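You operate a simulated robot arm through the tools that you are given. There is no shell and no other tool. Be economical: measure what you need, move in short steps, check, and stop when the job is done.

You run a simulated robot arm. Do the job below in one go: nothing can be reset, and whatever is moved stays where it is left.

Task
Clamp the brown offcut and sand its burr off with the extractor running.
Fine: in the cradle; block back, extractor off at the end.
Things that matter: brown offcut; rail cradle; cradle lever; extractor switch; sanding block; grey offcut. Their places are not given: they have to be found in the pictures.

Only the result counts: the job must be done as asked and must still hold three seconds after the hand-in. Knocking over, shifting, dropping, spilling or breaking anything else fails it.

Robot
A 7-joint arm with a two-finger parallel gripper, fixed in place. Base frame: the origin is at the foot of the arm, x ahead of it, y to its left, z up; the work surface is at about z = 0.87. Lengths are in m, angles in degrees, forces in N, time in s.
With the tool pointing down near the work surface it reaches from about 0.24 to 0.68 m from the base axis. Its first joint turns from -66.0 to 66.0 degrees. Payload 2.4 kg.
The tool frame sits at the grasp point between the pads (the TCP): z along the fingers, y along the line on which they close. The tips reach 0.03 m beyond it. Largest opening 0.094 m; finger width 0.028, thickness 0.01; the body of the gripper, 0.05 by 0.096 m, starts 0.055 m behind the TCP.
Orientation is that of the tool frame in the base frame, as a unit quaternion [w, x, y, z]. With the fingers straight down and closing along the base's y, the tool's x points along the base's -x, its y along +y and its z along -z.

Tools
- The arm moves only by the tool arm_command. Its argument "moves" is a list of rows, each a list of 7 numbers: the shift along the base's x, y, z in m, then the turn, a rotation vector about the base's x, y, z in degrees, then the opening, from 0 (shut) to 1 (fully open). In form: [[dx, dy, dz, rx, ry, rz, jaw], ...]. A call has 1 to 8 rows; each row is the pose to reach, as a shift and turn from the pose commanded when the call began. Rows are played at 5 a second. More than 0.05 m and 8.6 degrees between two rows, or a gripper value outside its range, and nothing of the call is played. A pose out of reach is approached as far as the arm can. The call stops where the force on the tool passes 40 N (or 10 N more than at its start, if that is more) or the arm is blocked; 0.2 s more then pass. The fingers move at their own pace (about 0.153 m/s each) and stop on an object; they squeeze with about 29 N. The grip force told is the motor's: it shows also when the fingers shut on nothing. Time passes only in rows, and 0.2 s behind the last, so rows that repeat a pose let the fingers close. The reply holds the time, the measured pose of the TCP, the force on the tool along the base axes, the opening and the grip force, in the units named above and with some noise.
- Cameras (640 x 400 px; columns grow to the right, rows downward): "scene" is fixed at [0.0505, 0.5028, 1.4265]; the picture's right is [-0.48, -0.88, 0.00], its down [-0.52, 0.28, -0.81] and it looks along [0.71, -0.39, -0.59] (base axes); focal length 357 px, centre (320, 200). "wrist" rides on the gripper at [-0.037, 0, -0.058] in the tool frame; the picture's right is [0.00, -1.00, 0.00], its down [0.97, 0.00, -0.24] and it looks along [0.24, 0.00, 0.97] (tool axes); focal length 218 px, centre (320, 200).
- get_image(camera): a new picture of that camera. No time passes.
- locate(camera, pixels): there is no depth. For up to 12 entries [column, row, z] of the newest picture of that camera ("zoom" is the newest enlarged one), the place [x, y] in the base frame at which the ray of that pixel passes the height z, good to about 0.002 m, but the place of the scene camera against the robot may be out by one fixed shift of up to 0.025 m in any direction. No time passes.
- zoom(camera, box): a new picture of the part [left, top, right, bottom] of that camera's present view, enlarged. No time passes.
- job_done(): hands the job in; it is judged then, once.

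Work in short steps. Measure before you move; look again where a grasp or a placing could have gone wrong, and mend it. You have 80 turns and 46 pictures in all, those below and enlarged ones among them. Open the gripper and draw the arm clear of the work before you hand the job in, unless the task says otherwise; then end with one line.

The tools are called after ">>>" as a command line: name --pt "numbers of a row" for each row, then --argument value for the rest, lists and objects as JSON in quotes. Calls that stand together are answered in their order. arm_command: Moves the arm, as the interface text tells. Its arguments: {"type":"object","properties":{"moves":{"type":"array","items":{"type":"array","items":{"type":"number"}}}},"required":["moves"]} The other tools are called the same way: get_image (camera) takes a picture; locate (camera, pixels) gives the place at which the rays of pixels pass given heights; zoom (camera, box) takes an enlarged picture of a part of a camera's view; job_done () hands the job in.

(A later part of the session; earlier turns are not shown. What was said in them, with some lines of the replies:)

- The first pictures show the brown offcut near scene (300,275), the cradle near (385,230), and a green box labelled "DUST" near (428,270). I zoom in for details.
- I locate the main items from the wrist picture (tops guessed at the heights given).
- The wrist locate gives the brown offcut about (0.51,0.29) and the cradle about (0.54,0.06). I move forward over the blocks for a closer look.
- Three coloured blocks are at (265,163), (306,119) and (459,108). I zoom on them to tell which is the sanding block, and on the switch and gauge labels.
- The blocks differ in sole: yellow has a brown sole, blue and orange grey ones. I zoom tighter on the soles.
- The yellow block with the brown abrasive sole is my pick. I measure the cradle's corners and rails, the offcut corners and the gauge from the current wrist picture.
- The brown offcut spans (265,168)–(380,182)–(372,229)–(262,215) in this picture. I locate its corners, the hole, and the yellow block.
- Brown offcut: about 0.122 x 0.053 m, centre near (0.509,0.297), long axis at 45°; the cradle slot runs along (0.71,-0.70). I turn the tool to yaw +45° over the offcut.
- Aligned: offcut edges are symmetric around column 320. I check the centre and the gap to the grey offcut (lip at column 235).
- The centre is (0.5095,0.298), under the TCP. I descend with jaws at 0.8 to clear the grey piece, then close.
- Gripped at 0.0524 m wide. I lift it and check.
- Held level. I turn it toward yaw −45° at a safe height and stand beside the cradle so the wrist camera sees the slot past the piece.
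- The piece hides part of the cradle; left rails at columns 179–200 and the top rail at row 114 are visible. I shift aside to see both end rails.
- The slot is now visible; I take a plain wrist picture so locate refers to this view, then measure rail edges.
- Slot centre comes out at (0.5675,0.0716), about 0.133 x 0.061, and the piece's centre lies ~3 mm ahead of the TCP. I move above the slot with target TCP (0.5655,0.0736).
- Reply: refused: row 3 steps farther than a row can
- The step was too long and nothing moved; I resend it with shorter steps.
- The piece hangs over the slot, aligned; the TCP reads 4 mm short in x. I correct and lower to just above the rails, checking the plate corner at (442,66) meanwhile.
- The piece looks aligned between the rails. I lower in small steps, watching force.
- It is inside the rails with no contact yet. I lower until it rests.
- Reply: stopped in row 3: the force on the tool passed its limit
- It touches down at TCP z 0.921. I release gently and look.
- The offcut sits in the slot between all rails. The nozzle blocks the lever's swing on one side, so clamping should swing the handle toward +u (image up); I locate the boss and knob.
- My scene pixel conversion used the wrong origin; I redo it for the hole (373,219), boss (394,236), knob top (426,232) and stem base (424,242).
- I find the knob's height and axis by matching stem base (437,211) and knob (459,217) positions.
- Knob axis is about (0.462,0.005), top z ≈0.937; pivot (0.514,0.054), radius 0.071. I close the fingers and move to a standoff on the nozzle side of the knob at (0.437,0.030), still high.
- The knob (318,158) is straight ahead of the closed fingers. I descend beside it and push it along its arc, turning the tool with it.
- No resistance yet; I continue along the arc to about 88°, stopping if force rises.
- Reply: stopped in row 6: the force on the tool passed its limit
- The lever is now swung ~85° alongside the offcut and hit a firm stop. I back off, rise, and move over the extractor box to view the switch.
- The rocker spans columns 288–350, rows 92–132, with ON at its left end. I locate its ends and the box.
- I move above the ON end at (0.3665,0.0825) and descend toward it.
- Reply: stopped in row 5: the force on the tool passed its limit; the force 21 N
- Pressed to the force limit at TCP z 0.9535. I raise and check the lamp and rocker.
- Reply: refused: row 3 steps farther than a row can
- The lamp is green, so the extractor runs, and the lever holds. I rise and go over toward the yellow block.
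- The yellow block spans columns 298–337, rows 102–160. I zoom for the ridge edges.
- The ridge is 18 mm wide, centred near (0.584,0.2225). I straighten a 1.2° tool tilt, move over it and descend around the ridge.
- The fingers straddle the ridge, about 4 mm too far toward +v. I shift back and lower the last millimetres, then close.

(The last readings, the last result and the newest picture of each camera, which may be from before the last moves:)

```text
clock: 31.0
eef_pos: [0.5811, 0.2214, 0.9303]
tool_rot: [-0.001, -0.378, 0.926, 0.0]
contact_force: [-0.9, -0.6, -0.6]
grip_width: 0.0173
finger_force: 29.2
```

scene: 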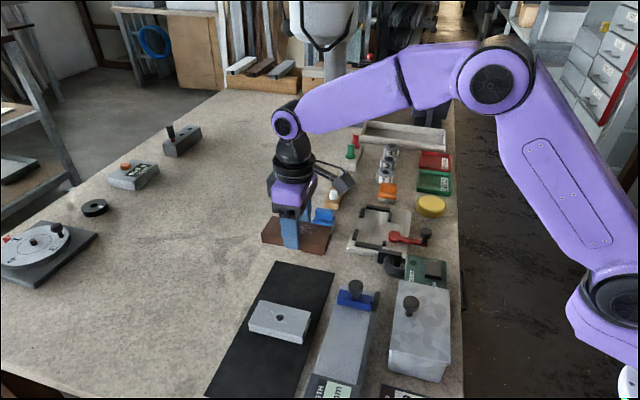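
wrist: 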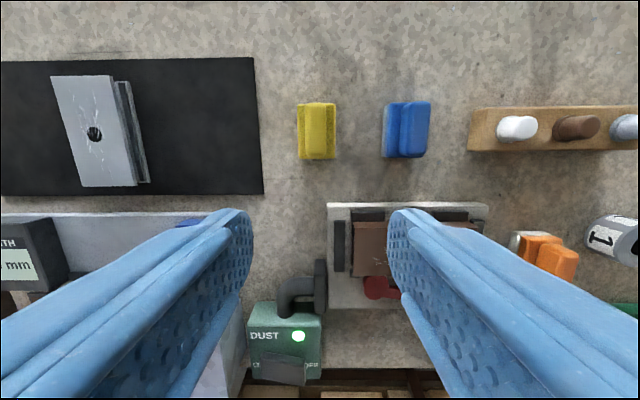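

Grip is firm on the 17.3 mm ridge; return pose TCP (0.5811,0.2214,0.9303). I lift and carry the block over the burr at (0.568,0.072).

>>> arm_command --pt "0 0 0.04 0 0 0 0.1" --pt "0 0 0.08 0 0 0 0.1" --pt "0 -0.015 0.11 0 0 0 0.1" --pt "-0.004 -0.05 0.11 0 0 0 0.1" --pt "-0.008 -0.09 0.11 0 0 0 0.1" --pt "-0.012 -0.13 0.11 0 0 0 0.1" --pt "-0.015 -0.151 0.1 0 0 0 0.1" --pt "-0.015 -0.151 0.07 0 0 0 0.1"

>>> zoom --camera "scene" --box '[330, 170, 440, 260]'

```text
clock: 32.8
eef_pos: [0.5658, 0.068, 0.9994]
tool_rot: [0.0, -0.378, 0.926, 0.0]
contact_force: [0.1, 0.2, -0.8]
grip_width: 0.0168
finger_force: 28.8
```

```text
4.44 times, centred on (385, 215) of scene
```

zoom: 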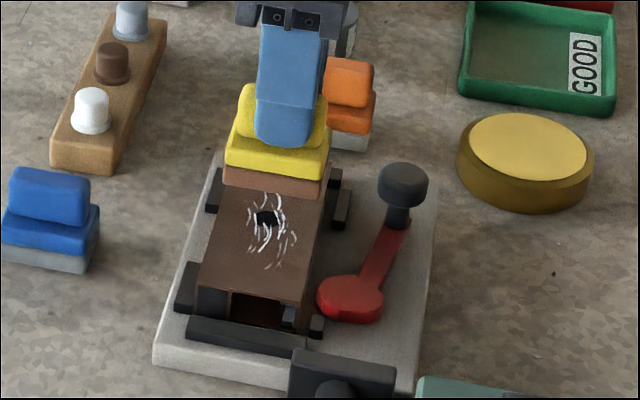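

The block hangs right over the burr. I lower to near contact, then in 1.5 mm steps.

>>> arm_command --pt "0 0.002 -0.015 0 0 0 0.1" --pt "0 0.002 -0.026 0 0 0 0.1" --pt "0 0.002 -0.029 0 0 0 0.1" --pt "0 0.002 -0.031 0 0 0 0.1" --pt "0 0.002 -0.0325 0 0 0 0.1"

```text
clock: 34.0
eef_pos: [0.5673, 0.0726, 0.9692]
tool_rot: [0.0, -0.378, 0.926, -0.001]
contact_force: [-1.1, 0.9, 3.6]
grip_width: 0.0171
finger_force: 29.2
```

Contact begins (3.6 N). I press 1 mm further and make a first gentle stroke along the offcut.

>>> arm_command --pt "0 0 -0.001 0 0 0 0.1" --pt "0 0 -0.0015 0 0 0 0.1" --pt "0 0 -0.0015 0 0 0 0.1"

```text
clock: 34.8
eef_pos: [0.568, 0.0721, 0.9686]
tool_rot: [0.001, -0.378, 0.926, 0.0]
contact_force: [-2.8, 1.9, 26.1]
grip_width: 0.0169
finger_force: 29.6
```

Force is 26 N; I ease slightly and stroke ±20 mm along the offcut.

>>> arm_command --pt "0 0 0.0006 0 0 0 0.1" --pt "0.007 -0.007 0.0006 0 0 0 0.1" --pt "0.014 -0.014 0.0006 0 0 0 0.1" --pt "0.007 -0.007 0.0006 0 0 0 0.1" --pt "0 0 0.0006 0 0 0 0.1" --pt "-0.007 0.007 0.0006 0 0 0 0.1" --pt "-0.014 0.014 0.0006 0 0 0 0.1" --pt "-0.007 0.007 0.0006 0 0 0 0.1"

>>> zoom --camera "scene" --box '[330, 170, 440, 260]'

```text
clock: 36.6
eef_pos: [0.557, 0.0821, 0.967]
tool_rot: [-0.002, -0.38, 0.925, 0.001]
contact_force: [-7.6, 6.5, 24.4]
grip_width: 0.0171
finger_force: 28.9
```

```text
4.44 times, centred on (385, 215) of scene
```

zoom: 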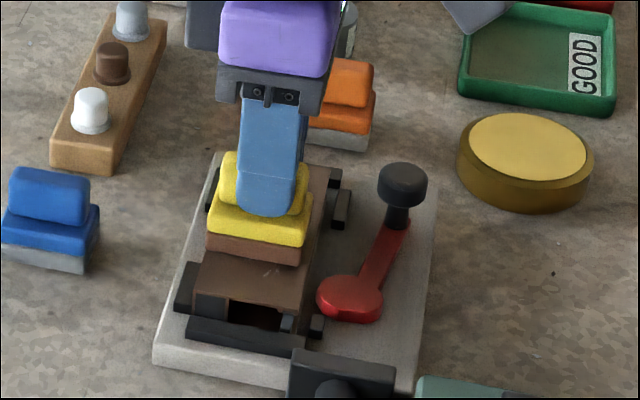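

The stroke works: the offcut stays put and the scratches are fading. I do more strokes.

>>> arm_command --pt "0.007 -0.007 0 0 0 0 0.1" --pt "0.014 -0.014 0 0 0 0 0.1" --pt "0.022 -0.022 0 0 0 0 0.1" --pt "0.014 -0.014 0 0 0 0 0.1" --pt "0.007 -0.007 0 0 0 0 0.1" --pt "0 0 0 0 0 0 0.1" --pt "-0.009 0.009 0 0 0 0 0.1" --pt "0 0 0 0 0 0 0.1"

>>> arm_command --pt "0.007 -0.007 0 0 0 0 0.1" --pt "0.014 -0.014 0 0 0 0 0.1" --pt "0.022 -0.022 0 0 0 0 0.1" --pt "0.014 -0.014 0 0 0 0 0.1" --pt "0.007 -0.007 0 0 0 0 0.1" --pt "0 0 0 0 0 0 0.1" --pt "-0.009 0.009 0 0 0 0 0.1" --pt "0 0 0 0 0 0 0.1"

>>> arm_command --pt "0.007 -0.007 0 0 0 0 0.1" --pt "0.014 -0.014 0 0 0 0 0.1" --pt "0.022 -0.022 0 0 0 0 0.1" --pt "0.014 -0.014 0 0 0 0 0.1" --pt "0.007 -0.007 0 0 0 0 0.1" --pt "0.007 -0.007 0.03 0 0 0 0.1" --pt "0.007 -0.007 0.07 0 0 0 0.1"

>>> zoom --camera "scene" --box '[330, 170, 440, 260]'

```text
clock: 38.4
eef_pos: [0.5549, 0.0859, 0.9672]
tool_rot: [-0.005, -0.38, 0.925, 0.002]
contact_force: [-22.1, 14.7, 26.5]
grip_width: 0.0174
finger_force: 29.0
```

```text
clock: 38.8
eef_pos: [0.5626, 0.0791, 0.9672]
tool_rot: [-0.003, -0.38, 0.925, 0.002]
contact_force: [1.0, -0.5, -1.6]
grip_width: 0.0171
finger_force: 29.1
stopped in row 2: the force on the tool passed its limit (the readings are from after the stop); the commanded pose is now the measured one
```

```text
clock: 40.4
eef_pos: [0.568, 0.0728, 1.0364]
tool_rot: [-0.006, -0.381, 0.925, 0.003]
contact_force: [1.0, -0.2, 0.5]
grip_width: 0.0171
finger_force: 29.2
```

```text
4.44 times, centred on (385, 215) of scene
```

zoom: 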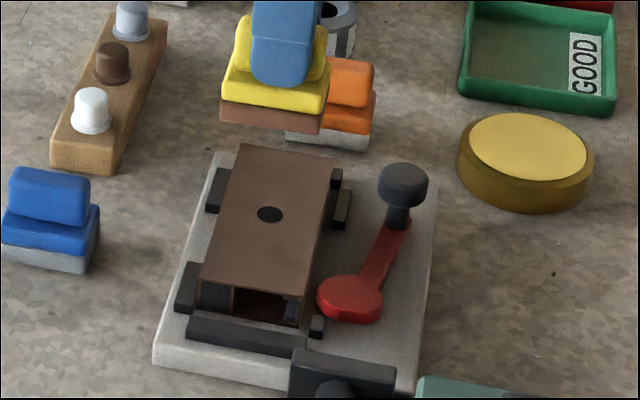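

The burr is gone, with a clean hole, and the offcut and lever are unmoved. I carry the block back above its original spot, removing the small tilt.

>>> arm_command --pt "0.003 0.035 0 0 -0.8 -0.4 0.1" --pt "0.006 0.075 0 0 -0.8 -0.4 0.1" --pt "0.01 0.115 0 0 -0.8 -0.4 0.1" --pt "0.0131 0.1486 0 0 -0.8 -0.4 0.1" --pt "0.0131 0.1486 -0.04 0 -0.8 -0.4 0.1" --pt "0.0131 0.1486 -0.08 0 -0.8 -0.4 0.1" --pt "0.0131 0.1486 -0.095 0 -0.8 -0.4 0.1" --pt "0.0131 0.1486 -0.095 0 -0.8 -0.4 0.1"

```text
clock: 42.2
eef_pos: [0.5795, 0.2216, 0.9402]
tool_rot: [0.001, -0.377, 0.926, 0.002]
contact_force: [0.0, -0.3, -0.6]
grip_width: 0.0166
finger_force: 28.6
```

Now at 0.9402 with 1 cm left. I correct x by 1.5 mm and lower gently to contact.

>>> arm_command --pt "0.0015 0 -0.004 0 0 0 0.1" --pt "0.0015 0 -0.007 0 0 0 0.1" --pt "0.0015 0 -0.009 0 0 0 0.1" --pt "0.0015 0 -0.01 0 0 0 0.1"

```text
clock: 43.2
eef_pos: [0.5829, 0.2229, 0.931]
tool_rot: [0.002, -0.378, 0.926, 0.002]
contact_force: [1.2, -0.1, -1.2]
grip_width: 0.0171
finger_force: 29.0
```

Just about touching; I lower 1.2 mm more, then release and rise.

>>> arm_command --pt "-0.001 -0.001 -0.0007 0 0 0 0.1" --pt "-0.001 -0.001 -0.0012 0 0 0 0.1" --pt "-0.001 -0.001 -0.0012 0 0 0 0.1"

>>> arm_command --pt "0 0 0 0 0 0 0.45" --pt "0 0 0 0 0 0 0.45" --pt "0 0 0.03 0 0 0 0.45" --pt "0 0 0.07 0 0 0 0.45" --pt "0 0 0.11 0 0 0 0.45"

>>> zoom --camera "scene" --box '[280, 190, 380, 270]'

```text
clock: 44.0
eef_pos: [0.5825, 0.2195, 0.9309]
tool_rot: [0.001, -0.378, 0.926, 0.001]
contact_force: [0.2, 0.2, -0.5]
grip_width: 0.0168
finger_force: 28.8
```

```text
clock: 45.2
eef_pos: [0.582, 0.2202, 1.0407]
tool_rot: [0.001, -0.377, 0.926, 0.002]
contact_force: [1.0, 0.1, -0.1]
grip_width: 0.0422
finger_force: 0.1
```

```text
5.00 times, centred on (330, 230) of scene
```

zoom: 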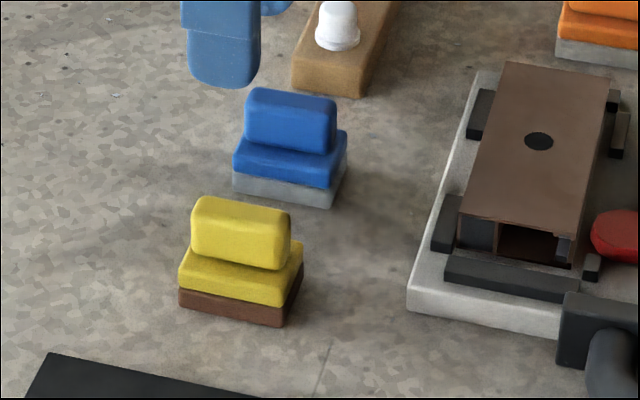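

The block stands where it was. Next I move, jaws shut, above the OFF end at about (0.388,0.0595).

>>> arm_command --pt "-0.0323 -0.0268 0.01 0 0 0 0.2" --pt "-0.0647 -0.0536 0.015 0 0 0 0" --pt "-0.097 -0.0804 0.015 0 0 0 0" --pt "-0.1293 -0.1071 0.015 0 0 0 0" --pt "-0.1617 -0.1339 0.01 0 0 0 0" --pt "-0.194 -0.1607 0 0 0 0 0" --pt "-0.194 -0.1607 -0.04 0 0 0 0" --pt "-0.194 -0.1607 -0.055 0 0 0 0"

>>> zoom --camera "scene" --box '[380, 220, 480, 290]'

```text
clock: 47.0
eef_pos: [0.3867, 0.061, 0.9845]
tool_rot: [0.001, -0.378, 0.926, 0.002]
contact_force: [0.1, 0.7, 0.7]
grip_width: 0.0
finger_force: 28.6
```

```text
5.71 times, centred on (430, 255) of scene
```

zoom: 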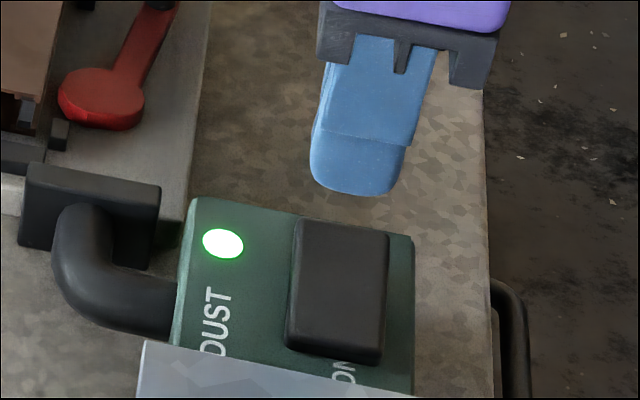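

The fingers are over the OFF end and the lamp is still lit. I press down until force.

>>> arm_command --pt "0 0 -0.008 0 0 0 0" --pt "0 0 -0.016 0 0 0 0" --pt "0 0 -0.022 0 0 0 0" --pt "0 0 -0.027 0 0 0 0" --pt "0 0 -0.032 0 0 0 0" --pt "0 0 -0.036 0 0 0 0"

>>> arm_command --pt "0 0 0.03 0 0 0 0" --pt "0 0 0.07 0 0 0 0" --pt "-0.01 -0.02 0.11 0 0 0 0" --pt "-0.02 -0.05 0.14 0 0 0 0.3" --pt "-0.02 -0.09 0.16 0 0 0 0.6"

>>> get_image --camera "scene"

```text
clock: 48.5
eef_pos: [0.3892, 0.057, 0.9506]
tool_rot: [0.003, -0.378, 0.926, 0.0]
contact_force: [-3.5, -2.4, 12.2]
grip_width: 0.0003
finger_force: 29.2
stopped in row 6: the force on the tool passed its limit (the readings are from after the stop); the commanded pose is now the measured one
```

```text
clock: 49.7
eef_pos: [0.371, -0.0311, 1.11]
tool_rot: [0.003, -0.377, 0.926, 0.001]
contact_force: [-0.2, 0.1, 0.1]
grip_width: 0.0564
finger_force: 0.1
```

```text
3 pictures are left
```

scene: 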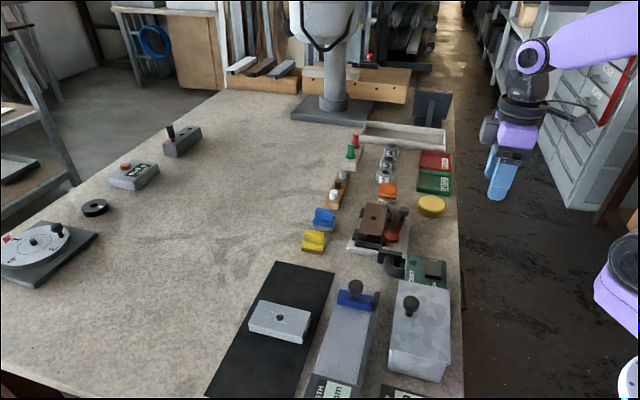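

The lamp at (412,262) looks dark; I confirm with one enlarged view of the cradle and switch.

>>> zoom --camera "scene" --box '[340, 190, 470, 290]'

```text
4.00 times, centred on (405, 240) of scene
```

zoom: 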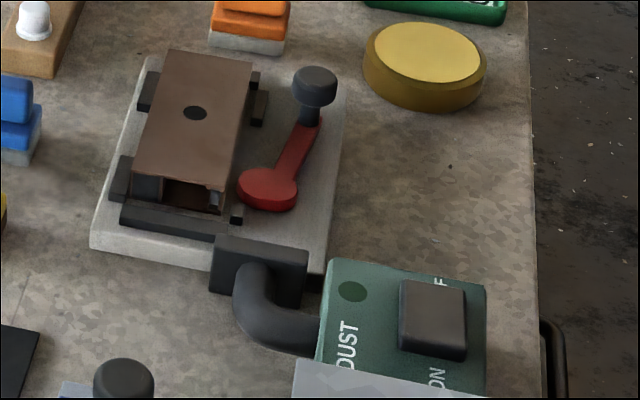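

The lamp is dark, the offcut is clean and clamped in the cradle, the block is back, and the gripper is open and clear. I hand the job in.

>>> job_done

```text
The job is handed in.
```

The brown offcut is clamped in the cradle with its burr sanded off while the extractor was running; the yellow sanding block is back in its place and the extractor is off.
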